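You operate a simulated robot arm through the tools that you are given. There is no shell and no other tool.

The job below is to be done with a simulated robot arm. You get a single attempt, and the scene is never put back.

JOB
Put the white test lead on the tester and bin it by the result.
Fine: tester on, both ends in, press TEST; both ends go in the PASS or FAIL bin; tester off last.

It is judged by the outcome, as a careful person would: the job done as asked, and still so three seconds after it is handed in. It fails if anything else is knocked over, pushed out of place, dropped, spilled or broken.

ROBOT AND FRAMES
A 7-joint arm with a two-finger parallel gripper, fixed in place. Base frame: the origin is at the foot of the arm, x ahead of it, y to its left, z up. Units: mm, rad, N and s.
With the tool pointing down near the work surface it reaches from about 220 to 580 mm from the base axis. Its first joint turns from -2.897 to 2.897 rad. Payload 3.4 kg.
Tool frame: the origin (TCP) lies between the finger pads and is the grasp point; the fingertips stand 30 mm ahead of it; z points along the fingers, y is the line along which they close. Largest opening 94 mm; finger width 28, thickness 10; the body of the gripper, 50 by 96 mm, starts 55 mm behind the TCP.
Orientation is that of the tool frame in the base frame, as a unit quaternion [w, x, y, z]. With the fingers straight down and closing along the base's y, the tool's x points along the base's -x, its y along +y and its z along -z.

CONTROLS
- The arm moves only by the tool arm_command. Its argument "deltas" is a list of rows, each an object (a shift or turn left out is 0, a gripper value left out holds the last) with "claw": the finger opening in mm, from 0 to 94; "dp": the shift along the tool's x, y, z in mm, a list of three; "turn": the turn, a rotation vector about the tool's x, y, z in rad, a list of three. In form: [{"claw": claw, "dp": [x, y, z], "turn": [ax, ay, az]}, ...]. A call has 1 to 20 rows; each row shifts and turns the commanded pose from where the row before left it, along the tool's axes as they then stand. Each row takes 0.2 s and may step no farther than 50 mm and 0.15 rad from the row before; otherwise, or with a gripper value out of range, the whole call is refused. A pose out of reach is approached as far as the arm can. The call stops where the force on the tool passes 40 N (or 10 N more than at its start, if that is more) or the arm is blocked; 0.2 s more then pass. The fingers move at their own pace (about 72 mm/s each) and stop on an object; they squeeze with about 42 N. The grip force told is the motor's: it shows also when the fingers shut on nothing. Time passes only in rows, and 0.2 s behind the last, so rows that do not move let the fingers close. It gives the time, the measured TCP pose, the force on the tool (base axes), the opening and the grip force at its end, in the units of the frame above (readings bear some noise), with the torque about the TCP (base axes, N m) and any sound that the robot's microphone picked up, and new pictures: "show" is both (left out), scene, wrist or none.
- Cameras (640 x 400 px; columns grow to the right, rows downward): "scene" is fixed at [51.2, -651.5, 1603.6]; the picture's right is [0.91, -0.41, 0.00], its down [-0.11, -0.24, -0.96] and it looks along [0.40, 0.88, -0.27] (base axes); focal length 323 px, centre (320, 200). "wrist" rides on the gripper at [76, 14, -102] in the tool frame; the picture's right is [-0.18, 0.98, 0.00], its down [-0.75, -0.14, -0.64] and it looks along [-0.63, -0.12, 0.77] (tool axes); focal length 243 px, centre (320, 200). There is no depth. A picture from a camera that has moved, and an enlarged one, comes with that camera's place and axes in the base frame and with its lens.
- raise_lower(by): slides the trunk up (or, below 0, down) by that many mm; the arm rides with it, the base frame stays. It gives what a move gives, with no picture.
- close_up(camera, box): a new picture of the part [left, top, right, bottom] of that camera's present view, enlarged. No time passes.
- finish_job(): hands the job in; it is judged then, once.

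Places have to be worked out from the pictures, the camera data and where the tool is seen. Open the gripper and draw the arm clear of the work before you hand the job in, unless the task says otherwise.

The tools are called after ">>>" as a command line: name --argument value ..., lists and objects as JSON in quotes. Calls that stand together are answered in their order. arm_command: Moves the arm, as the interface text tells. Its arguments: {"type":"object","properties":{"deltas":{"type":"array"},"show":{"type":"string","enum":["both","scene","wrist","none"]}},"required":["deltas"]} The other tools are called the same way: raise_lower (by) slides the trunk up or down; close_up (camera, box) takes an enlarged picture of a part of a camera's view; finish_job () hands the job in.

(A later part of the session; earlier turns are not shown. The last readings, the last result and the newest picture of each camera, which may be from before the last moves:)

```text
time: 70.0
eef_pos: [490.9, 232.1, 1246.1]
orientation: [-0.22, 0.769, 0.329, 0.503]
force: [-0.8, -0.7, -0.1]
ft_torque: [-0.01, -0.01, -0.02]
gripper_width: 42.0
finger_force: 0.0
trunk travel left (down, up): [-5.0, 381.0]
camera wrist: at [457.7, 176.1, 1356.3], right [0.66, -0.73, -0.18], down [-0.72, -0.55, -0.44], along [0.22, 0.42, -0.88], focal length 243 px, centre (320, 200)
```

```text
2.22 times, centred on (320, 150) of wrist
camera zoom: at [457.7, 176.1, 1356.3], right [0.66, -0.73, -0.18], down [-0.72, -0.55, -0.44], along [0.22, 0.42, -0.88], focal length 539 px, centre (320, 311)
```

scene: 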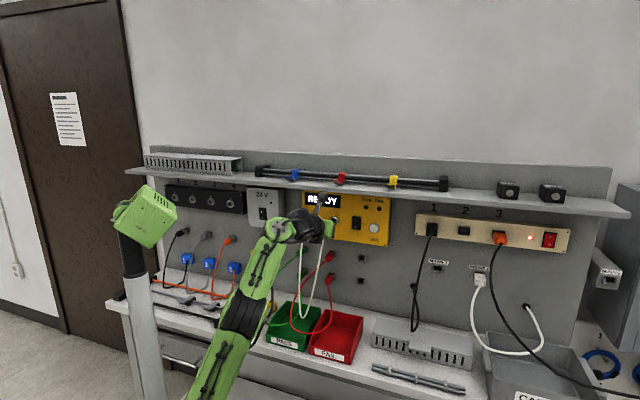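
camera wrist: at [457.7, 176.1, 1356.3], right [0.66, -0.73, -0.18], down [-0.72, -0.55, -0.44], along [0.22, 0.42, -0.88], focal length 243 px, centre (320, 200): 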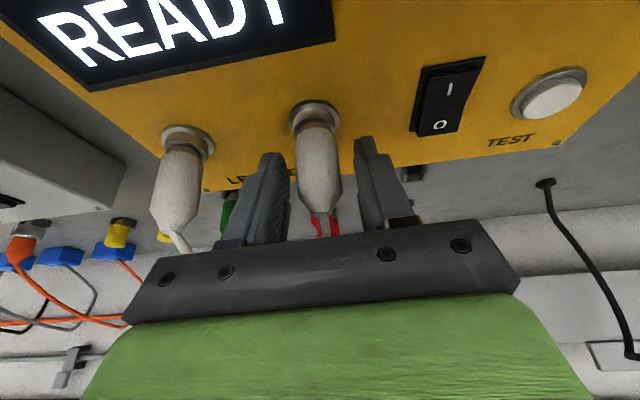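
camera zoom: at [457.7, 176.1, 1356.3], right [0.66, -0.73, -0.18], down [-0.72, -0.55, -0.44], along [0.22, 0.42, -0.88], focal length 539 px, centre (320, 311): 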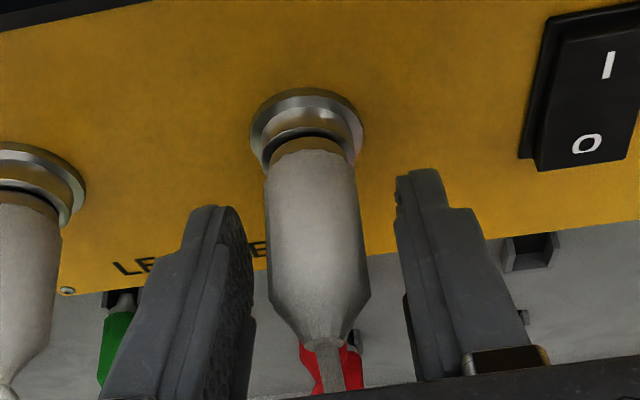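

Both ends are in and stay. I back out along the normal, then close the fingers and move right to the TEST button (u≈316, z≈1235).

>>> arm_command --deltas '[{"dp": [-11, -0.8, -25.7]}, {"dp": [-11, -0.8, -25.7]}, {"dp": [-9.6, -0.7, -22.3]}, {"turn": [-0.03, 0, 0]}, {"claw": 0, "turn": [0, 0.1, 0]}, {}, {}]' --show "both"

>>> close_up --camera "scene" --box '[280, 170, 420, 340]'

```text
time: 71.6
eef_pos: [441.2, 177.8, 1257.8]
orientation: [-0.222, 0.749, 0.311, 0.541]
force: [0.8, -0.8, 0.9]
ft_torque: [-0.01, 0.05, 0.03]
gripper_width: 0.0
finger_force: 32.6
out of reach, approached as far as the arm can: row 5
trunk travel left (down, up): [-5.0, 381.0]
camera wrist: at [399.6, 116.0, 1362.3], right [0.66, -0.74, -0.17], down [-0.7, -0.5, -0.51], along [0.29, 0.45, -0.84], focal length 243 px, centre (320, 200)
```

scene: 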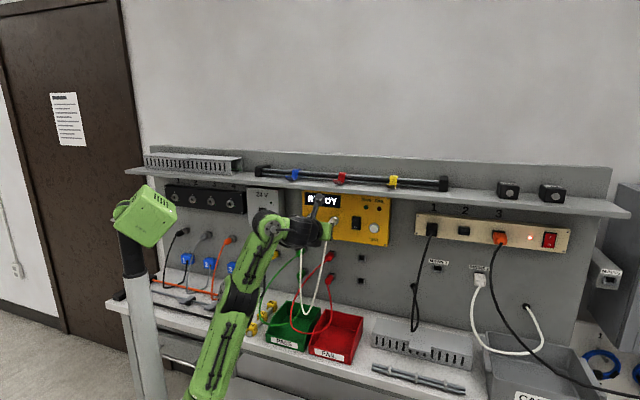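
wrist: 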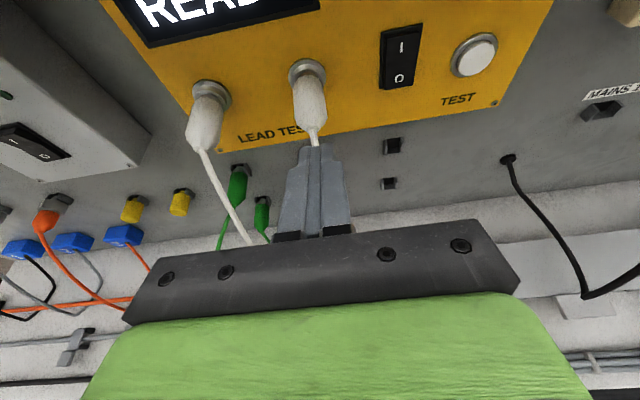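

```text
2.35 times, centred on (350, 255) of scene
camera zoom: at [51.2, -651.5, 1603.6], right [0.91, -0.41, 0.0], down [-0.11, -0.24, -0.96], along [0.4, 0.88, -0.27], focal length 761 px, centre (249, 71)
```

zoom: 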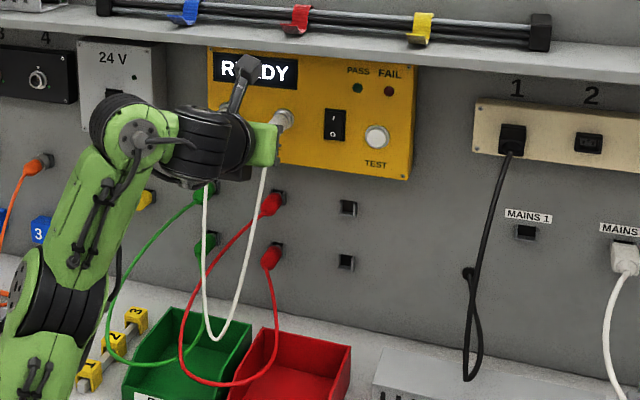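

The loop hangs freely between the two plugs. A wrist limit clipped the last turn slightly (tool now pitched down 0.32 rad), which is fine; I move right and down in front of the TEST button.

>>> arm_command --deltas '[{"dp": [-4.94, 26, 1.64]}, {"dp": [-4.94, 26, 1.64]}, {"dp": [-4.94, 26, 1.64]}, {"dp": [-4.94, 26, 1.64]}, {"dp": [-4.94, 26, 1.64]}, {}]' --show "both"

>>> close_up --camera "wrist" --box '[250, 60, 410, 180]'

```text
time: 73.0
eef_pos: [532.4, 84.3, 1231.9]
orientation: [-0.224, 0.746, 0.31, 0.546]
force: [0.0, 0.8, 0.1]
ft_torque: [0.01, -0.02, 0.0]
gripper_width: 0.0
finger_force: 33.2
trunk travel left (down, up): [-5.0, 381.0]
camera wrist: at [491.6, 22.3, 1336.8], right [0.66, -0.73, -0.17], down [-0.69, -0.5, -0.52], along [0.3, 0.46, -0.83], focal length 243 px, centre (320, 200)
```

scene: 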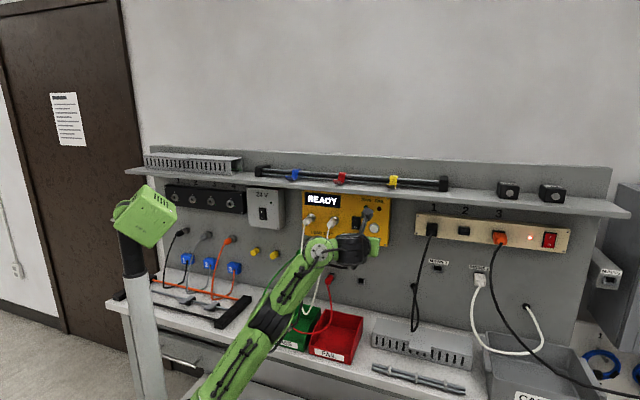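
wrist: 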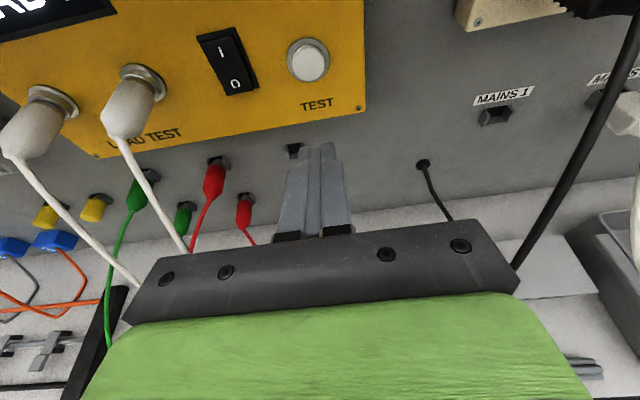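

```text
3.33 times, centred on (330, 120) of wrist
camera zoom: at [491.6, 22.3, 1336.8], right [0.66, -0.73, -0.17], down [-0.69, -0.5, -0.52], along [0.3, 0.46, -0.83], focal length 809 px, centre (287, 467)
```

zoom: 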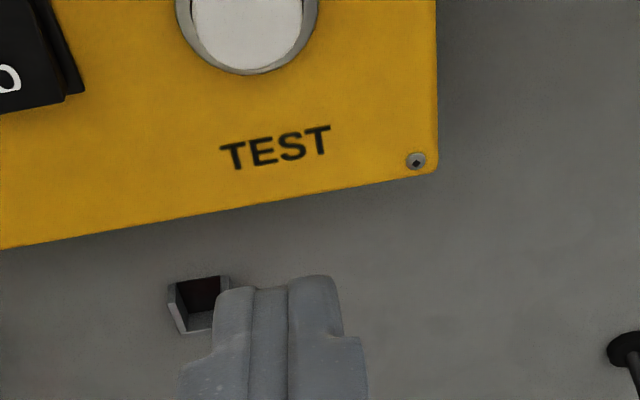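

The button is at u≈316, z≈1238; my fingertips line up. I advance to about 10 mm short, then press in small steps.

>>> arm_command --deltas '[{"dp": [8.1, -0.3, 22.2]}, {"dp": [7.1, -0.3, 22.2]}, {"dp": [7.1, 0, 22.2]}, {}]' --show "both"

>>> close_up --camera "wrist" --box '[250, 80, 410, 200]'

```text
time: 74.0
eef_pos: [573.3, 127.4, 1232.9]
orientation: [-0.223, 0.746, 0.31, 0.546]
force: [-0.3, 0.8, -0.2]
ft_torque: [0.02, -0.01, 0.0]
gripper_width: 0.3
finger_force: 33.5
out of reach, approached as far as the arm can: row 3
trunk travel left (down, up): [-5.0, 381.0]
camera wrist: at [531.5, 64.9, 1337.2], right [0.66, -0.73, -0.17], down [-0.69, -0.5, -0.52], along [0.3, 0.46, -0.83], focal length 243 px, centre (320, 200)
```

scene: 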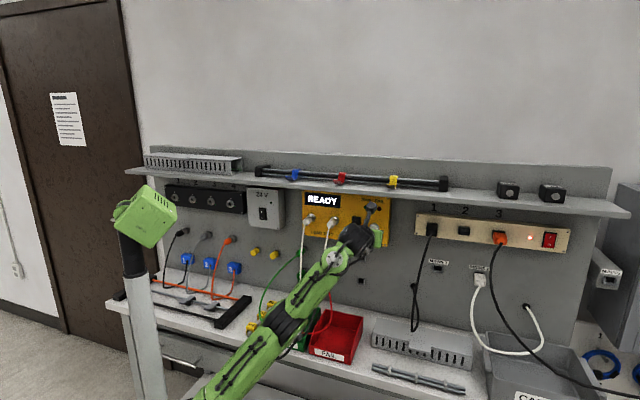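
wrist: 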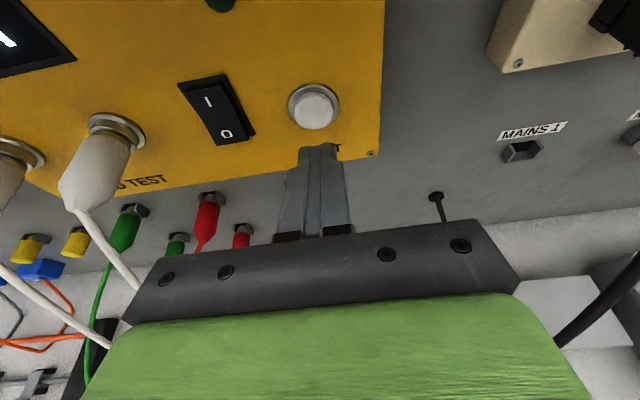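

```text
3.33 times, centred on (330, 140) of wrist
camera zoom: at [531.5, 64.9, 1337.2], right [0.66, -0.73, -0.17], down [-0.69, -0.5, -0.52], along [0.3, 0.46, -0.83], focal length 809 px, centre (287, 400)
```

zoom: 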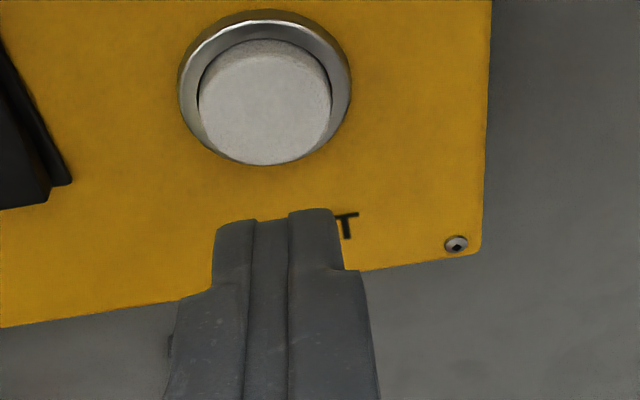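

The arm ran out of reach sideways at this trunk height. I back off to clear the shelf, raise the trunk 130 mm, and bring the tool back down to button height.

>>> arm_command --deltas '[{"dp": [-11.4, 0, -35.7]}, {"dp": [-11.4, 0, -35.7]}, {}]' --show "none"

>>> raise_lower --by 130

>>> arm_command --deltas '[{"dp": [-31, 0, 9.9]}, {"dp": [-31, 0, 9.9]}, {"dp": [-31, 0, 9.9]}, {"dp": [-30, 0.5, 9.6]}, {}]' --show "both"

```text
time: 74.8
eef_pos: [519.3, 74.5, 1232.3]
orientation: [-0.225, 0.744, 0.311, 0.547]
force: [0.0, 1.3, -0.6]
ft_torque: [0.05, -0.03, 0.02]
gripper_width: 0.1
finger_force: 33.4
trunk travel left (down, up): [-5.0, 381.0]
```

```text
time: 76.4
eef_pos: [520.6, 75.2, 1362.2]
orientation: [-0.224, 0.746, 0.31, 0.546]
force: [-0.1, 0.0, 0.1]
ft_torque: [-0.03, 0.0, -0.02]
gripper_width: 0.0
finger_force: 33.0
trunk travel left (down, up): [-135.0, 251.0]
```

```text
time: 77.6
eef_pos: [564.5, 66.4, 1273.1]
orientation: [-0.224, 0.745, 0.311, 0.546]
force: [-1.2, 0.3, 0.0]
ft_torque: [0.01, 0.01, -0.02]
gripper_width: 0.0
finger_force: 33.1
out of reach, approached as far as the arm can: row 2, 3, 4
trunk travel left (down, up): [-135.0, 251.0]
camera wrist: at [521.7, 4.2, 1377.4], right [0.66, -0.73, -0.17], down [-0.69, -0.5, -0.52], along [0.3, 0.46, -0.84], focal length 243 px, centre (320, 200)
```

scene: 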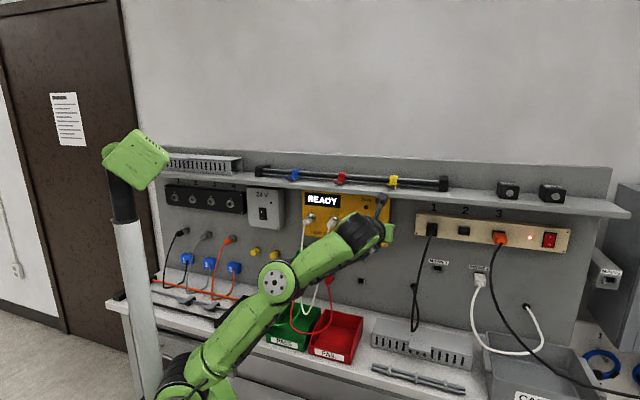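
wrist: 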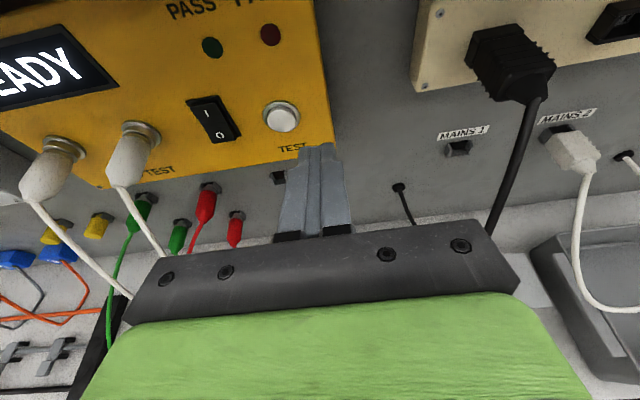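

The arm is against a joint limit (its elbow has drifted to a poor posture), and the tool slid right to u≈352; it's clear of everything. I bring the tool back and left toward the middle to recover a better posture.

>>> arm_command --deltas '[{"dp": [-3, -20, -12]}, {"dp": [-3, -25, -12]}, {"dp": [-3, -25, -12]}, {"dp": [-3, -25, -12]}, {}]' --show "scene"

>>> close_up --camera "scene" --box '[130, 180, 430, 400]'

```text
time: 78.8
eef_pos: [518.1, 89.1, 1326.9]
orientation: [-0.225, 0.746, 0.311, 0.545]
force: [0.4, 0.0, 0.1]
ft_torque: [-0.01, 0.0, 0.0]
gripper_width: 0.2
finger_force: 32.8
out of reach, approached as far as the arm can: row 1, 2, 3, 4
trunk travel left (down, up): [-135.0, 251.0]
```

scene: 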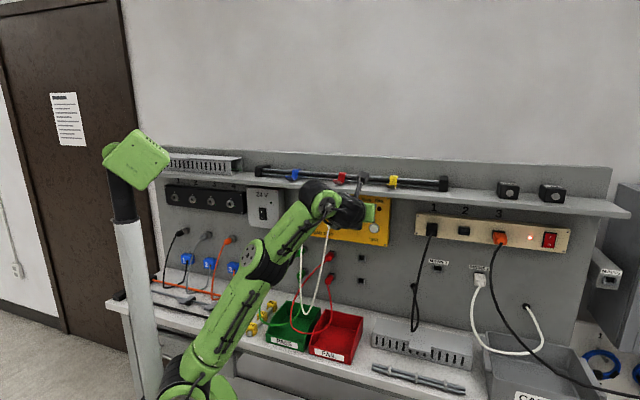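

```text
1.82 times, centred on (280, 290) of scene
camera zoom: at [51.2, -651.5, 1603.6], right [0.91, -0.41, 0.0], down [-0.11, -0.24, -0.96], along [0.4, 0.88, -0.27], focal length 588 px, centre (393, 36)
```

zoom: 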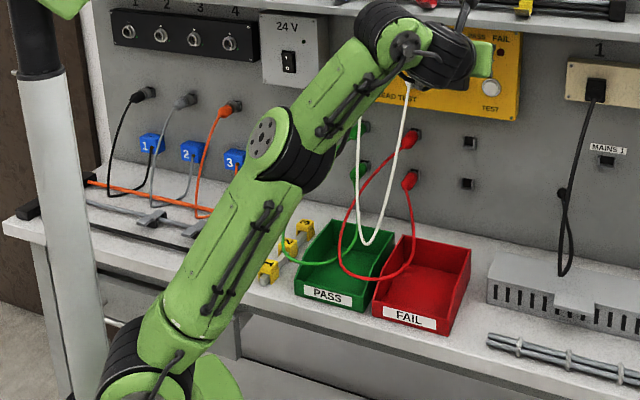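

The posture looks like the last wrist joint is near its limit when reaching this far right. Rolling the tool about its own axis the other way should free it, and roll doesn't matter for pressing; I roll −0.75 rad here in the clear.

>>> arm_command --deltas '[{"turn": [0, 0, -0.15]}, {"turn": [0, 0, -0.15]}, {"turn": [0, 0, -0.15]}, {"turn": [0, 0, -0.15]}, {"turn": [0, 0, -0.15]}, {}]' --show "both"

```text
time: 80.2
eef_pos: [517.8, 89.4, 1328.8]
orientation: [-0.008, 0.58, 0.562, 0.589]
force: [0.5, 0.8, 0.0]
ft_torque: [-0.03, 0.0, 0.0]
gripper_width: 0.0
finger_force: 33.2
trunk travel left (down, up): [-135.0, 251.0]
camera wrist: at [434.2, 63.1, 1421.5], right [0.71, -0.48, 0.51], down [-0.28, -0.86, -0.42], along [0.65, 0.15, -0.75], focal length 243 px, centre (320, 200)
```

scene: 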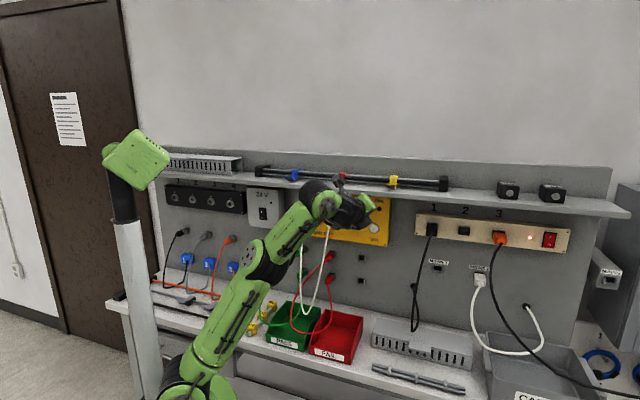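
wrist: 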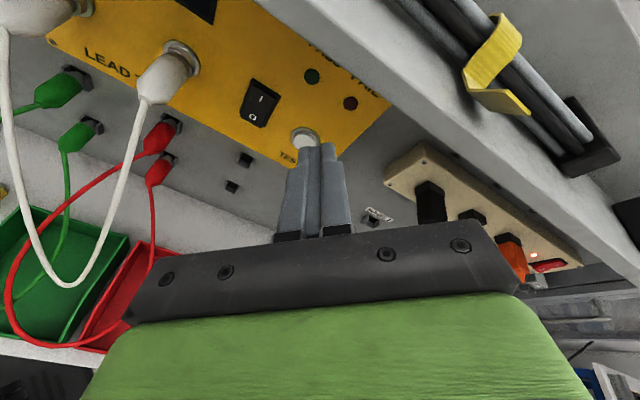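

The roll freed it. I bring the tool down to button height (z≈1237) and across to u≈316.

>>> arm_command --deltas '[{"dp": [-18.1, -12.65, 7]}, {"dp": [-18.1, -12.65, 7]}, {"dp": [-18.1, -12.65, 7]}, {"dp": [-18.1, -12.65, 7]}, {}]' --show "both"

>>> close_up --camera "wrist" --box '[240, 60, 400, 180]'

```text
time: 81.4
eef_pos: [563.4, 67.8, 1272.7]
orientation: [-0.009, 0.579, 0.562, 0.59]
force: [-0.3, 0.0, 0.3]
ft_torque: [0.0, 0.02, 0.03]
gripper_width: 0.0
finger_force: 32.8
out of reach, approached as far as the arm can: row 1, 2, 3, 4
trunk travel left (down, up): [-135.0, 251.0]
camera wrist: at [479.8, 42.2, 1367.8], right [0.71, -0.48, 0.51], down [-0.28, -0.86, -0.42], along [0.64, 0.16, -0.75], focal length 243 px, centre (320, 200)
```

scene: 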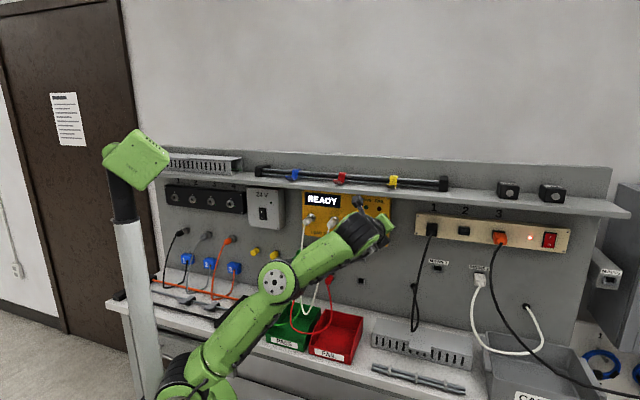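
wrist: 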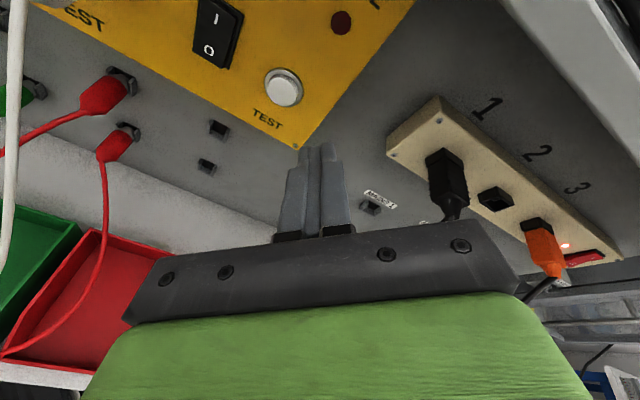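

```text
3.33 times, centred on (320, 120) of wrist
camera zoom: at [479.8, 42.2, 1367.8], right [0.71, -0.48, 0.51], down [-0.28, -0.86, -0.42], along [0.64, 0.16, -0.75], focal length 809 px, centre (320, 467)
```

zoom: 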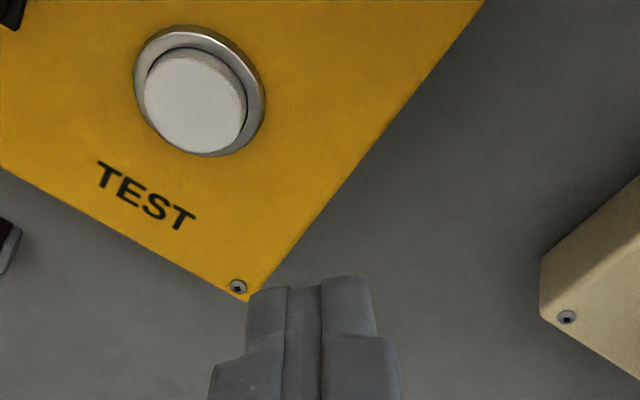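

It stopped at the same spot: in this posture the wrist can't come nearer than ~536 mm or farther than ~600 mm from the shoulder. Setting the trunk about 80 mm lower puts the button comfortably between those limits, so I lower it and move over to the button.

>>> raise_lower --by -80

>>> arm_command --deltas '[{"dp": [14, -6, -3]}, {"dp": [14, -6, -3]}, {"dp": [14, -6, -3]}, {}]' --show "both"

```text
time: 82.6
eef_pos: [563.4, 66.7, 1193.3]
orientation: [-0.009, 0.58, 0.562, 0.59]
force: [-0.2, 1.1, -0.5]
ft_torque: [-0.01, 0.02, -0.02]
gripper_width: 0.0
finger_force: 32.9
trunk travel left (down, up): [-55.0, 331.0]
```

```text
time: 83.6
eef_pos: [541.8, 92.9, 1220.9]
orientation: [-0.01, 0.58, 0.563, 0.589]
force: [0.1, -0.7, 0.2]
ft_torque: [0.01, 0.03, 0.02]
gripper_width: 0.0
finger_force: 33.6
out of reach, approached as far as the arm can: row 1, 2, 3
trunk travel left (down, up): [-55.0, 331.0]
camera wrist: at [458.4, 68.0, 1316.1], right [0.71, -0.48, 0.51], down [-0.28, -0.86, -0.42], along [0.64, 0.16, -0.75], focal length 243 px, centre (320, 200)
```

scene: 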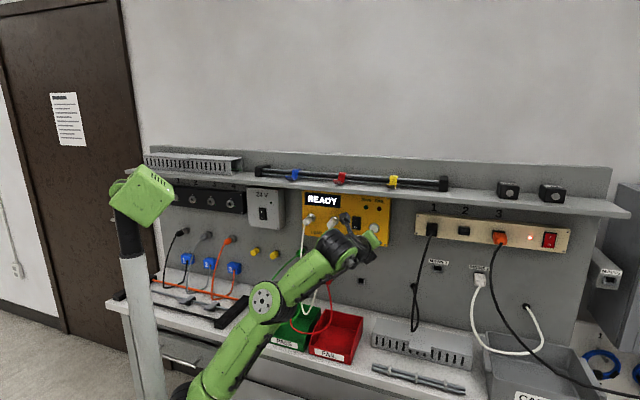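
wrist: 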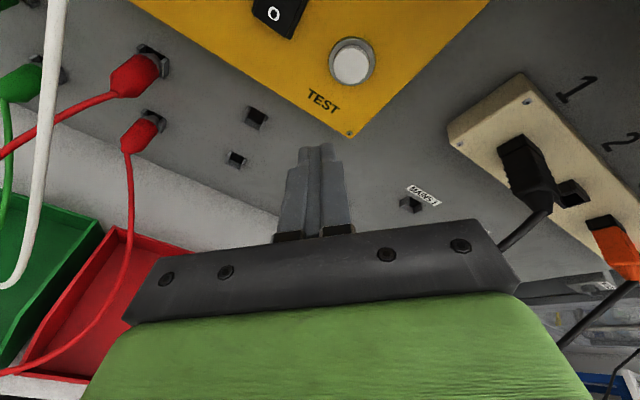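

The tool is now in front of the button (u≈317). I advance 30 mm and rise 10 mm toward it.

>>> arm_command --deltas '[{"dp": [6.8, 6.4, 12.75]}, {"dp": [6.8, 6.4, 12.75]}, {}]' --show "wrist"

>>> close_up --camera "wrist" --box '[260, 60, 420, 180]'

```text
time: 84.4
eef_pos: [563.5, 115.2, 1230.9]
orientation: [-0.009, 0.58, 0.562, 0.59]
force: [-0.3, -0.2, -0.3]
ft_torque: [0.0, 0.03, -0.01]
gripper_width: 0.0
finger_force: 33.0
trunk travel left (down, up): [-55.0, 331.0]
camera wrist: at [479.3, 89.3, 1325.7], right [0.71, -0.48, 0.51], down [-0.28, -0.86, -0.42], along [0.64, 0.16, -0.75], focal length 243 px, centre (320, 200)
```

wrist: 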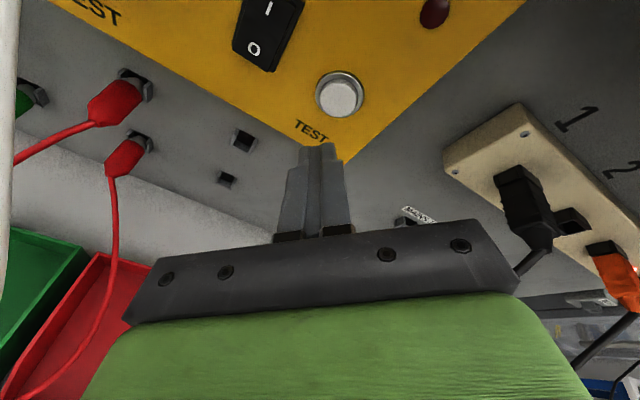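

```text
3.33 times, centred on (340, 120) of wrist
camera zoom: at [479.3, 89.3, 1325.7], right [0.71, -0.48, 0.51], down [-0.28, -0.86, -0.42], along [0.64, 0.16, -0.75], focal length 809 px, centre (253, 467)
```

zoom: 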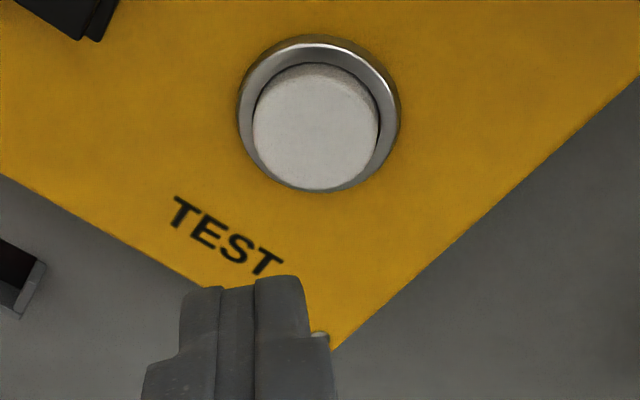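

The leading fingertip corner is aimed at about (314.7, 1238) versus button centre (315, 1239). I advance and press in 3 mm steps.

>>> arm_command --deltas '[{"dp": [3.14, 2.92, 13.3]}, {"dp": [3.14, 2.92, 13.3]}, {"dp": [0.67, 0.63, 2.85]}, {"dp": [0.67, 0.63, 2.85]}, {"dp": [0.67, 0.63, 2.85]}, {}]' --show "both"

>>> close_up --camera "scene" --box '[290, 180, 400, 260]'

```text
time: 85.8
eef_pos: [589.8, 140.8, 1230.9]
orientation: [-0.01, 0.579, 0.562, 0.59]
force: [0.8, 0.5, -0.7]
ft_torque: [0.0, -0.01, 0.0]
gripper_width: 0.0
finger_force: 32.9
trunk travel left (down, up): [-55.0, 331.0]
camera wrist: at [505.3, 116.2, 1325.9], right [0.71, -0.48, 0.51], down [-0.28, -0.86, -0.42], along [0.64, 0.16, -0.75], focal length 243 px, centre (320, 200)
```

scene: 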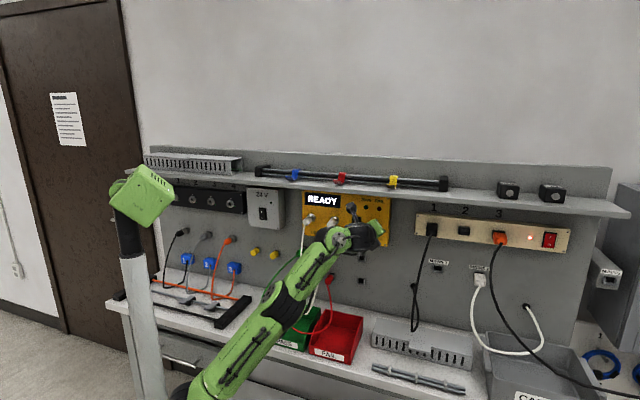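
wrist: 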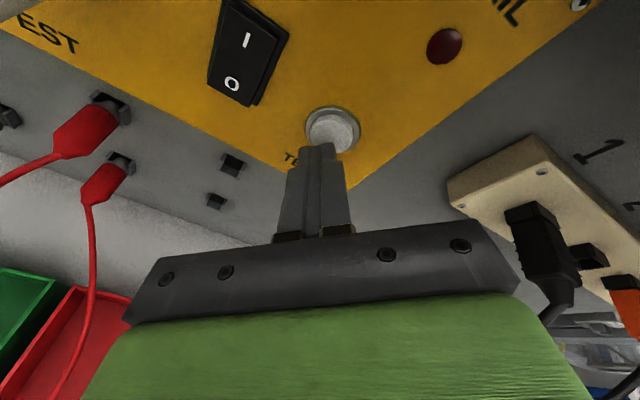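

```text
5.00 times, centred on (345, 220) of scene
camera zoom: at [51.2, -651.5, 1603.6], right [0.91, -0.41, 0.0], down [-0.11, -0.24, -0.96], along [0.4, 0.88, -0.27], focal length 1617 px, centre (195, 100)
```

zoom: 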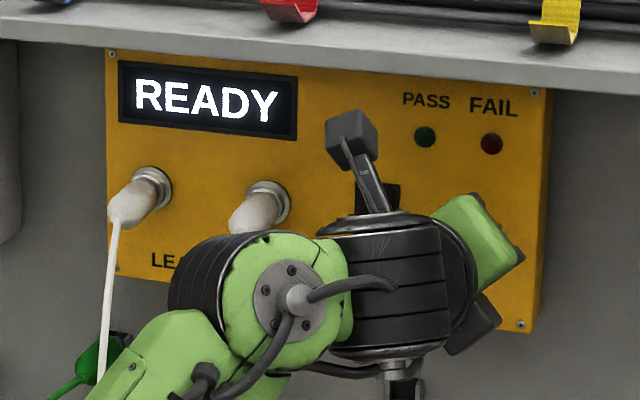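

No contact yet. I continue pressing in 3 mm steps.

>>> arm_command --deltas '[{"dp": [0.67, 0.63, 2.85]}, {"dp": [0.67, 0.63, 2.85]}, {}]' --show "scene"

```text
time: 86.6
eef_pos: [593.6, 144.9, 1233.8]
orientation: [-0.009, 0.58, 0.562, 0.59]
force: [-1.0, -1.0, -0.7]
ft_torque: [-0.02, -0.03, 0.01]
gripper_width: 0.1
finger_force: 32.8
trunk travel left (down, up): [-55.0, 331.0]
heard: click
```

scene: 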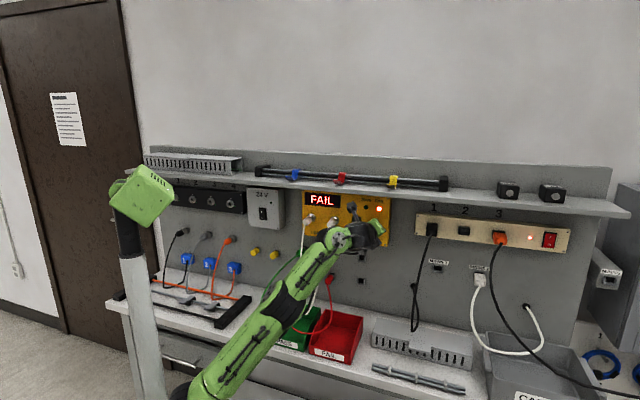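

A click, and the display changed to FAIL. I back off the button and read the display closely.

>>> arm_command --deltas '[{"dp": [-3.4, -3.1, -14.3]}, {"dp": [-5.6, -5.2, -23.8]}, {}]' --show "both"

>>> close_up --camera "scene" --box '[290, 180, 400, 260]'

>>> close_up --camera "scene" --box '[295, 200, 345, 240]'

```text
time: 87.4
eef_pos: [564.9, 117.3, 1231.9]
orientation: [-0.009, 0.58, 0.563, 0.589]
force: [-0.4, 0.8, -0.3]
ft_torque: [0.01, -0.01, 0.0]
gripper_width: 0.1
finger_force: 33.0
trunk travel left (down, up): [-55.0, 331.0]
camera wrist: at [480.6, 91.9, 1325.3], right [0.71, -0.48, 0.51], down [-0.28, -0.86, -0.42], along [0.64, 0.15, -0.75], focal length 243 px, centre (320, 200)
```

scene: 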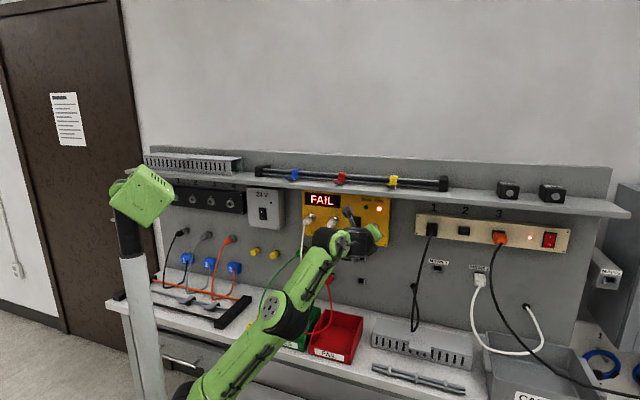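
wrist: 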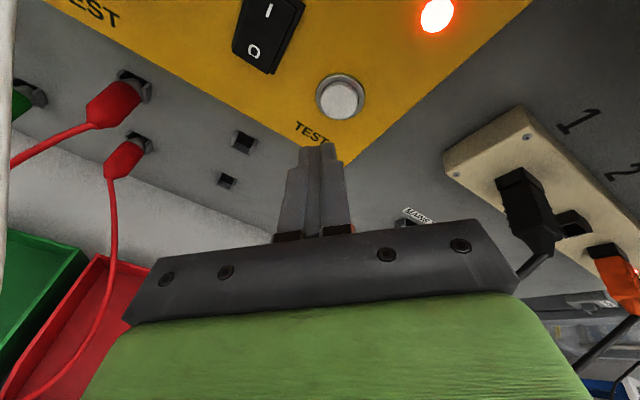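

```text
5.00 times, centred on (345, 220) of scene
camera zoom: at [51.2, -651.5, 1603.6], right [0.91, -0.41, 0.0], down [-0.11, -0.24, -0.96], along [0.4, 0.88, -0.27], focal length 1617 px, centre (195, 100)
```

zoom: 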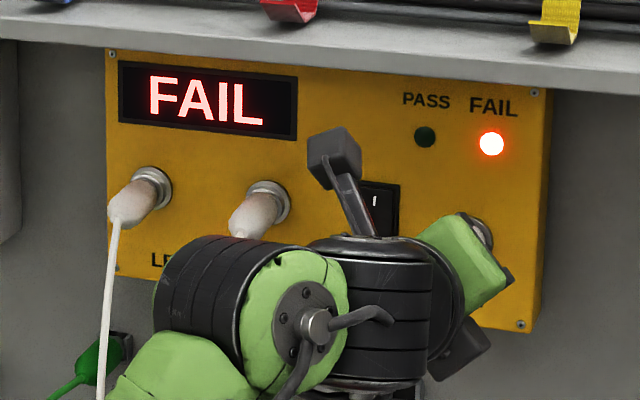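

```text
10.00 times, centred on (320, 220) of scene
camera zoom: at [51.2, -651.5, 1603.6], right [0.91, -0.41, 0.0], down [-0.11, -0.24, -0.96], along [0.4, 0.88, -0.27], focal length 3234 px, centre (320, 0)
```

zoom: 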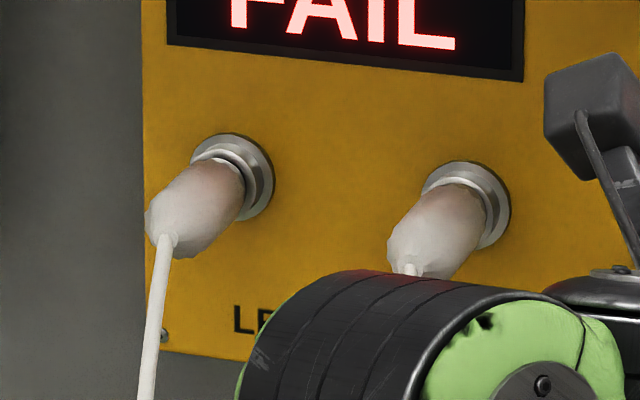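

FAIL is shown with the red lamp. Both plugs sit at the same depth from the tester face as they did in their holders (body shoulder ~16 mm out, hard stop at 40 N), so they were fully seated and the result is genuine: the white lead goes in the red FAIL bin. I roll the tool back upright here and then move over to the right-hand plug.

>>> arm_command --deltas '[{"dp": [-3.4, -3.1, -14.3], "turn": [0, 0, 0.15]}, {"turn": [0, 0, 0.15]}, {"turn": [0, 0, 0.15]}, {"turn": [0, 0, 0.15]}, {"turn": [0, 0, 0.15]}, {}]' --show "none"

```text
time: 88.8
eef_pos: [554.3, 107.4, 1231.4]
orientation: [-0.225, 0.746, 0.309, 0.545]
force: [-0.1, 0.6, 0.3]
ft_torque: [-0.02, -0.01, 0.0]
gripper_width: 0.0
finger_force: 32.3
trunk travel left (down, up): [-55.0, 331.0]
```

The arm has evidently gone through full stretch and its elbow is now on the wrong side of straight, which explains the narrow reach band. I take it up and back into free space, through full extension, to let the elbow come back on the normal side.

>>> arm_command --deltas '[{"dp": [10, -11.2, -32]}, {"dp": [28, -11.2, -24]}, {"dp": [30, -11.2, -20]}, {"dp": [34, -11.2, -18]}, {"dp": [36, -11.2, -18]}, {}]' --show "scene"

```text
time: 90.2
eef_pos: [480.6, 97.6, 1357.7]
orientation: [-0.224, 0.746, 0.31, 0.545]
force: [0.5, -0.4, 1.0]
ft_torque: [0.0, 0.02, 0.01]
gripper_width: 0.0
finger_force: 33.3
out of reach, approached as far as the arm can: row 5
trunk travel left (down, up): [-55.0, 331.0]
```

scene: 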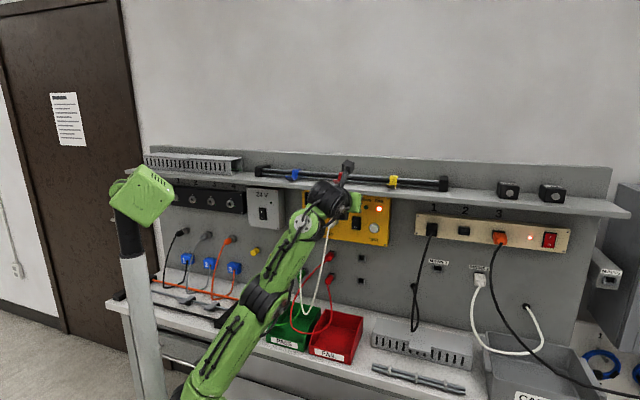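

Full extension reached. Now I come back down and in, and check whether the arm follows without being flagged.

>>> arm_command --deltas '[{"dp": [-20.8, -5.2, -1]}, {"dp": [-20.8, -5.2, -1]}, {"dp": [-20.8, -5.2, -1]}, {"dp": [-20.8, -5.2, -1]}, {}]' --show "scene"

```text
time: 91.4
eef_pos: [447.0, 91.8, 1279.0]
orientation: [-0.225, 0.745, 0.31, 0.546]
force: [0.3, 0.1, -0.4]
ft_torque: [-0.02, 0.0, -0.01]
gripper_width: 0.0
finger_force: 33.1
trunk travel left (down, up): [-55.0, 331.0]
```

scene: 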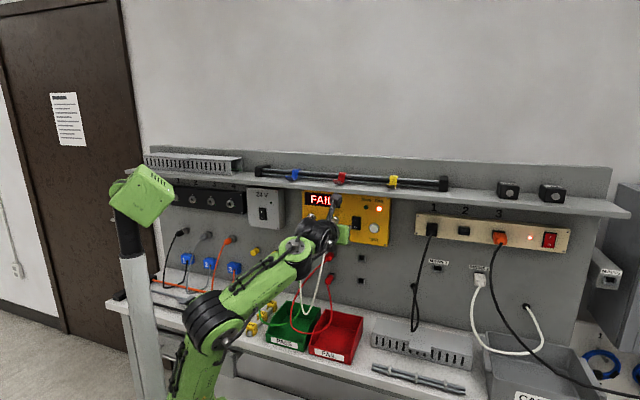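

The elbow is back on the normal side and the move was followed exactly. I now move left and forward to stand in front of the right-hand plug with the fingers open.

>>> arm_command --deltas '[{"claw": 44, "dp": [-9.2, -23.3, 3]}, {"dp": [-9.2, -23.3, 3]}, {"dp": [-9.2, -23.3, 3]}, {"dp": [6.9, 0, 21.4]}, {"dp": [6.9, 0, 21.4]}, {}]' --show "both"

>>> close_up --camera "wrist" --box '[220, 60, 420, 240]'

```text
time: 92.8
eef_pos: [429.4, 173.5, 1250.9]
orientation: [-0.225, 0.745, 0.311, 0.545]
force: [0.5, 0.3, 0.7]
ft_torque: [-0.03, 0.03, -0.01]
gripper_width: 43.7
finger_force: 0.0
trunk travel left (down, up): [-55.0, 331.0]
camera wrist: at [387.4, 110.3, 1354.5], right [0.66, -0.73, -0.17], down [-0.69, -0.5, -0.52], along [0.3, 0.46, -0.83], focal length 243 px, centre (320, 200)
```

scene: 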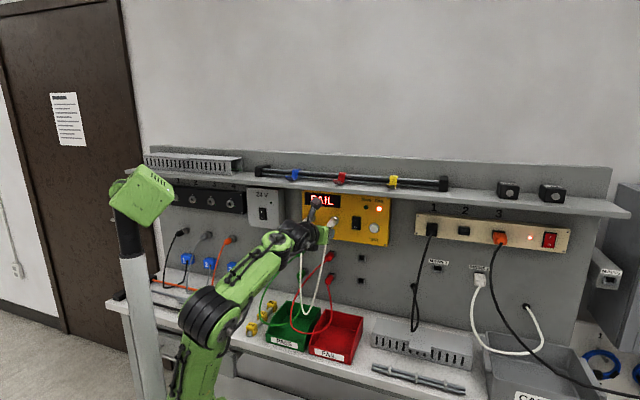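
wrist: 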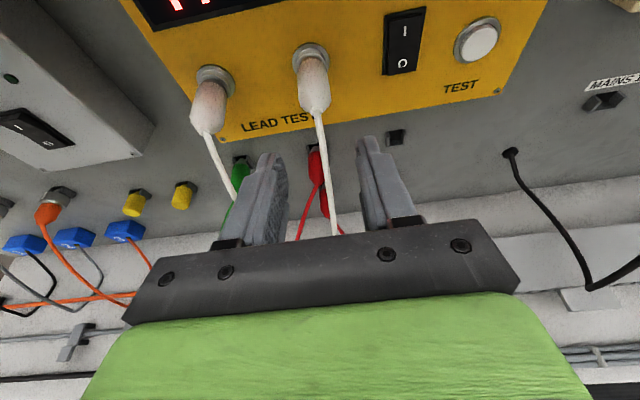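

```text
2.22 times, centred on (320, 150) of wrist
camera zoom: at [387.4, 110.3, 1354.5], right [0.66, -0.73, -0.17], down [-0.69, -0.5, -0.52], along [0.3, 0.46, -0.83], focal length 539 px, centre (320, 311)
```

zoom: 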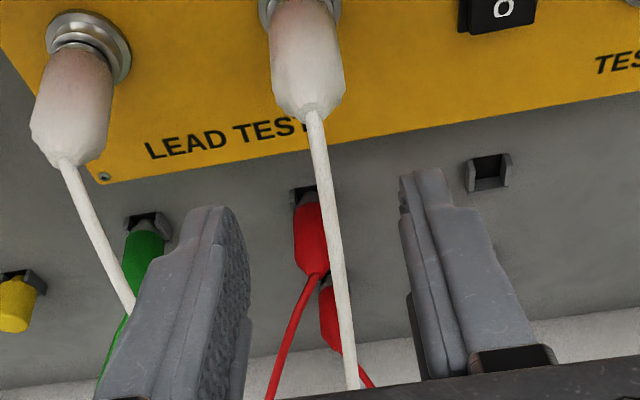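

The right plug's tail reads u≈182.5, z≈1246. I move in along the normal around it and close.

>>> arm_command --deltas '[{"dp": [5.2, 0.5, 25.9]}, {"dp": [7.5, 0.4, 25.3]}, {"dp": [7.5, 0.4, 25.3]}, {}, {"claw": 30}, {"claw": 0}, {}, {}]' --show "wrist"

>>> close_up --camera "wrist" --box '[240, 60, 400, 240]'

```text
time: 94.6
eef_pos: [484.2, 229.6, 1247.3]
orientation: [-0.224, 0.745, 0.312, 0.545]
force: [-4.5, 3.4, -0.9]
ft_torque: [-0.06, 0.03, 0.23]
gripper_width: 22.4
finger_force: 41.6
trunk travel left (down, up): [-55.0, 331.0]
camera wrist: at [442.5, 166.2, 1351.0], right [0.66, -0.73, -0.17], down [-0.69, -0.5, -0.52], along [0.3, 0.46, -0.84], focal length 243 px, centre (320, 200)
```

wrist: 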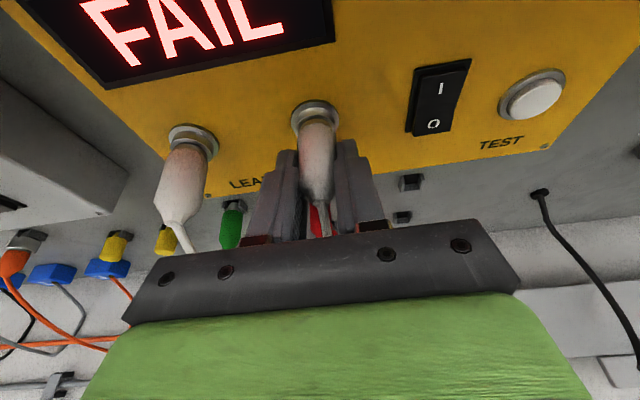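

```text
2.22 times, centred on (320, 150) of wrist
camera zoom: at [442.5, 166.2, 1351.0], right [0.66, -0.73, -0.17], down [-0.69, -0.5, -0.52], along [0.3, 0.46, -0.84], focal length 539 px, centre (320, 311)
```

zoom: 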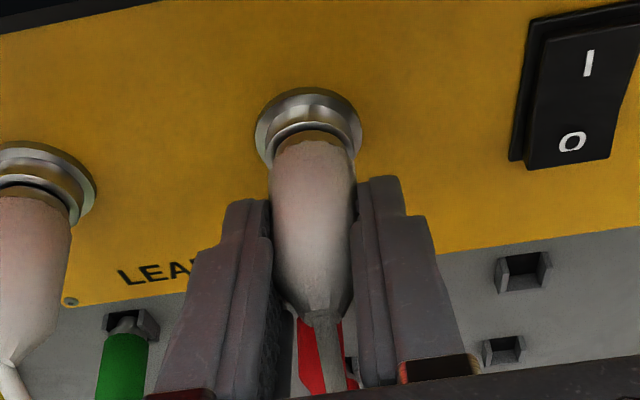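

Gripped. I relieve the small side load and pull the plug straight out of the right socket.

>>> arm_command --deltas '[{"dp": [0, -0.8, 0]}, {"dp": [-2.4, 0, -7.6]}, {"dp": [-4.6, 0, -14.3]}, {"dp": [-6.1, 0, -19]}, {"dp": [-6.1, 0, -19]}, {}]' --show "both"

>>> close_up --camera "scene" --box '[250, 190, 400, 370]'

```text
time: 96.0
eef_pos: [440.3, 183.7, 1245.4]
orientation: [-0.224, 0.746, 0.311, 0.545]
force: [-0.6, 0.1, 0.8]
ft_torque: [0.0, 0.05, -0.08]
gripper_width: 22.1
finger_force: 42.1
trunk travel left (down, up): [-55.0, 331.0]
camera wrist: at [398.3, 121.2, 1350.0], right [0.66, -0.73, -0.17], down [-0.69, -0.5, -0.52], along [0.3, 0.46, -0.84], focal length 243 px, centre (320, 200)
```

scene: 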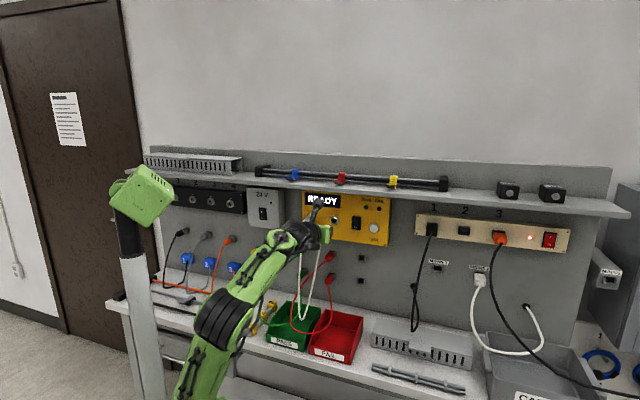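
wrist: 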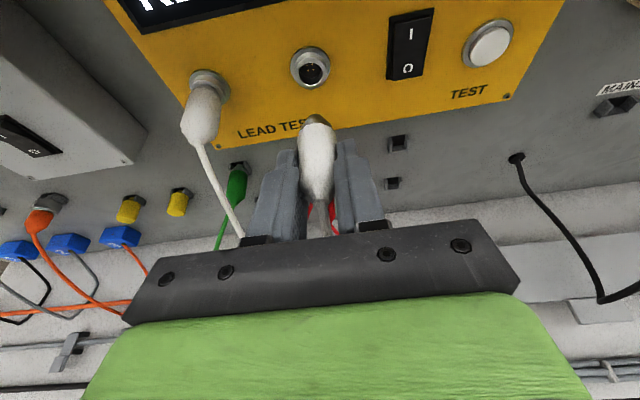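

```text
2.22 times, centred on (325, 280) of scene
camera zoom: at [51.2, -651.5, 1603.6], right [0.91, -0.41, 0.0], down [-0.11, -0.24, -0.96], along [0.4, 0.88, -0.27], focal length 719 px, centre (309, 22)
```

zoom: 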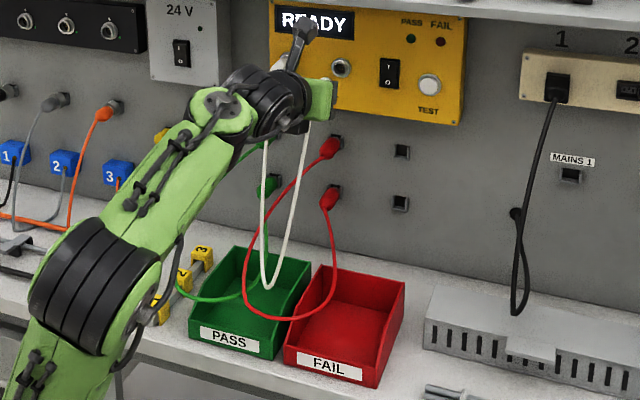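

On removal the display went back to READY, confirming the tester had recognised the lead. I carry this plug slowly right and down toward the right-hand part of the red bin (keeping clear of the red lead's loop at its left), then tip the tool downward.

>>> arm_command --deltas '[{"dp": [-13.5, 9.8, -1.1]}, {"dp": [-13.5, 9.8, -1.1]}, {"dp": [-13.5, 9.8, -1.1]}, {"dp": [-13.5, 9.8, -1.1]}, {"dp": [-13.5, 9.8, -1.1]}, {"dp": [-13.5, 9.8, -1.1]}, {"dp": [-13.5, 9.8, -1.1]}, {"dp": [-13.5, 9.8, -1.1]}, {"turn": [0, -0.13, 0]}, {"turn": [0, -0.13, 0]}, {"turn": [0, -0.13, 0]}, {"turn": [0, -0.13, 0]}, {"turn": [0, -0.13, 0]}, {"turn": [0, -0.13, 0]}, {}]' --show "both"

>>> close_up --camera "scene" --box '[250, 190, 400, 370]'

```text
time: 99.2
eef_pos: [466.3, 99.2, 1145.4]
orientation: [-0.09, 0.896, 0.374, 0.222]
force: [0.0, -0.5, -0.5]
ft_torque: [-0.01, 0.0, 0.01]
gripper_width: 22.2
finger_force: 42.2
trunk travel left (down, up): [-55.0, 331.0]
camera wrist: at [491.5, 103.2, 1272.7], right [0.58, -0.81, -0.08], down [-0.78, -0.58, 0.22], along [-0.23, -0.06, -0.97], focal length 243 px, centre (320, 200)
```

scene: 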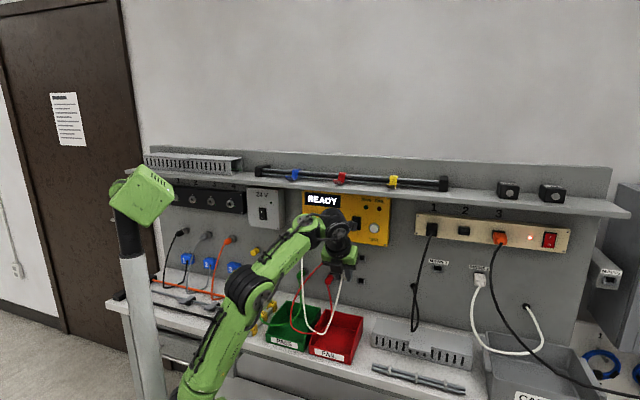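
wrist: 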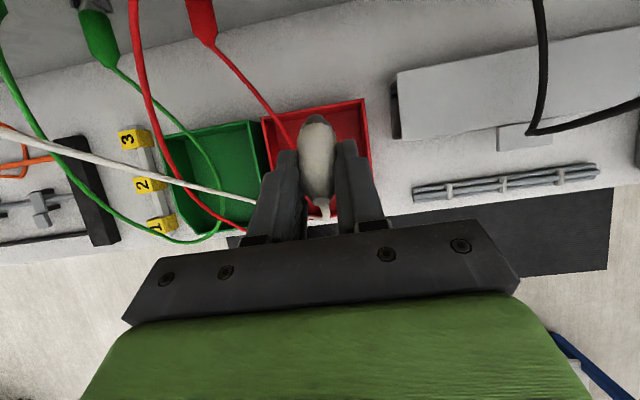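

```text
2.22 times, centred on (325, 280) of scene
camera zoom: at [51.2, -651.5, 1603.6], right [0.91, -0.41, 0.0], down [-0.11, -0.24, -0.96], along [0.4, 0.88, -0.27], focal length 719 px, centre (309, 22)
```

zoom: 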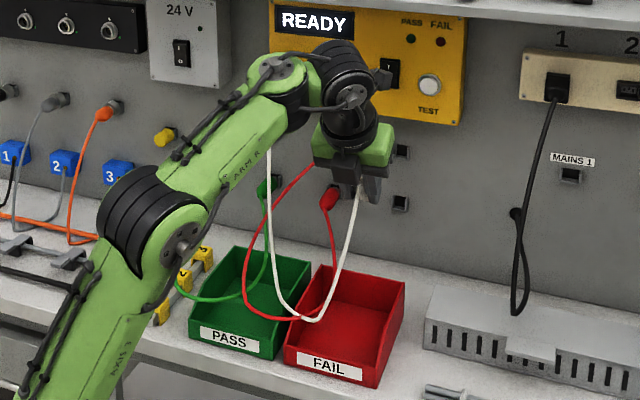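

The wrist view shows the red bin below; the red lead's cable crosses the bin's left part (u≲215), so I aim for u≈266. I lower to z≈985 with the same tilt and look.

>>> arm_command --deltas '[{"dp": [-10.2, 1, 17.2]}, {"dp": [-10.2, 1, 17.2]}, {"dp": [-10.2, 1, 17.2]}, {"dp": [-10.2, 1, 17.2]}, {"dp": [-10.2, 1, 17.2]}, {"dp": [-10.2, 1, 17.2]}, {"dp": [-10.2, 0, 17.2]}, {"dp": [-10.2, 0, 17.4]}, {}]' --show "both"

>>> close_up --camera "scene" --box '[250, 220, 400, 380]'

>>> close_up --camera "wrist" --box '[160, 20, 480, 240]'

```text
time: 101.2
eef_pos: [466.7, 88.0, 985.3]
orientation: [-0.089, 0.897, 0.372, 0.222]
force: [-0.3, 0.3, 0.7]
ft_torque: [0.01, 0.04, -0.01]
gripper_width: 21.8
finger_force: 41.5
trunk travel left (down, up): [-55.0, 331.0]
camera wrist: at [490.5, 92.4, 1112.6], right [0.58, -0.81, -0.08], down [-0.78, -0.58, 0.22], along [-0.23, -0.06, -0.97], focal length 243 px, centre (320, 200)
```

scene: 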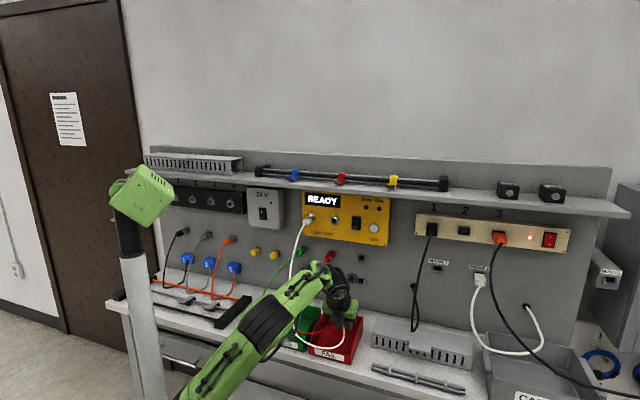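
wrist: 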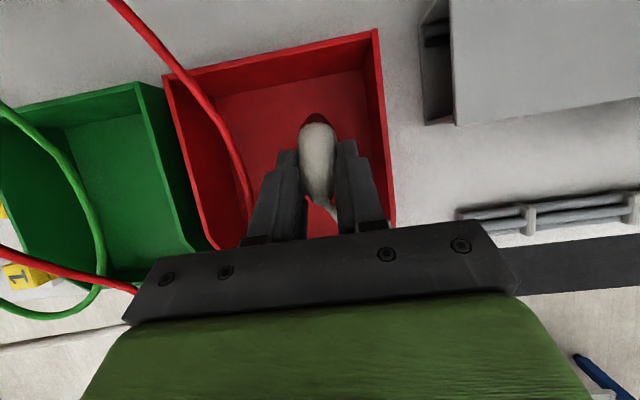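

```text
2.50 times, centred on (325, 300) of scene
camera zoom: at [51.2, -651.5, 1603.6], right [0.91, -0.41, 0.0], down [-0.11, -0.24, -0.96], along [0.4, 0.88, -0.27], focal length 808 px, centre (308, -50)
```

zoom: 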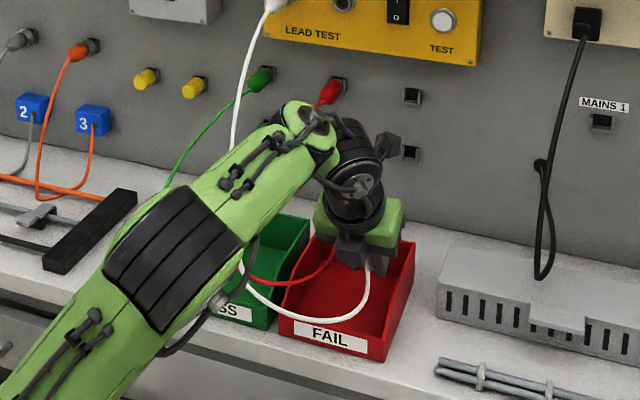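

```text
1.82 times, centred on (320, 130) of wrist
camera zoom: at [490.5, 92.4, 1112.6], right [0.58, -0.81, -0.08], down [-0.78, -0.58, 0.22], along [-0.23, -0.06, -0.97], focal length 441 px, centre (320, 327)
```

zoom: 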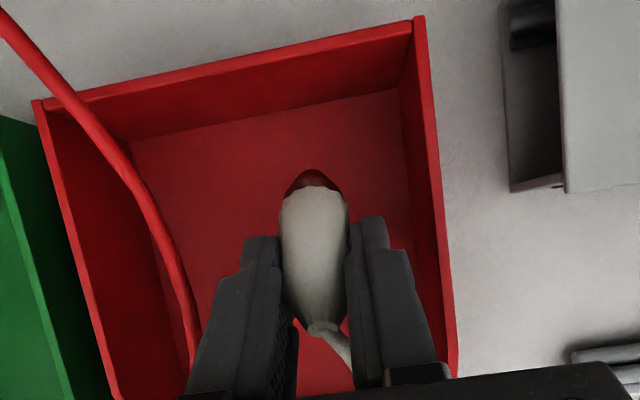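

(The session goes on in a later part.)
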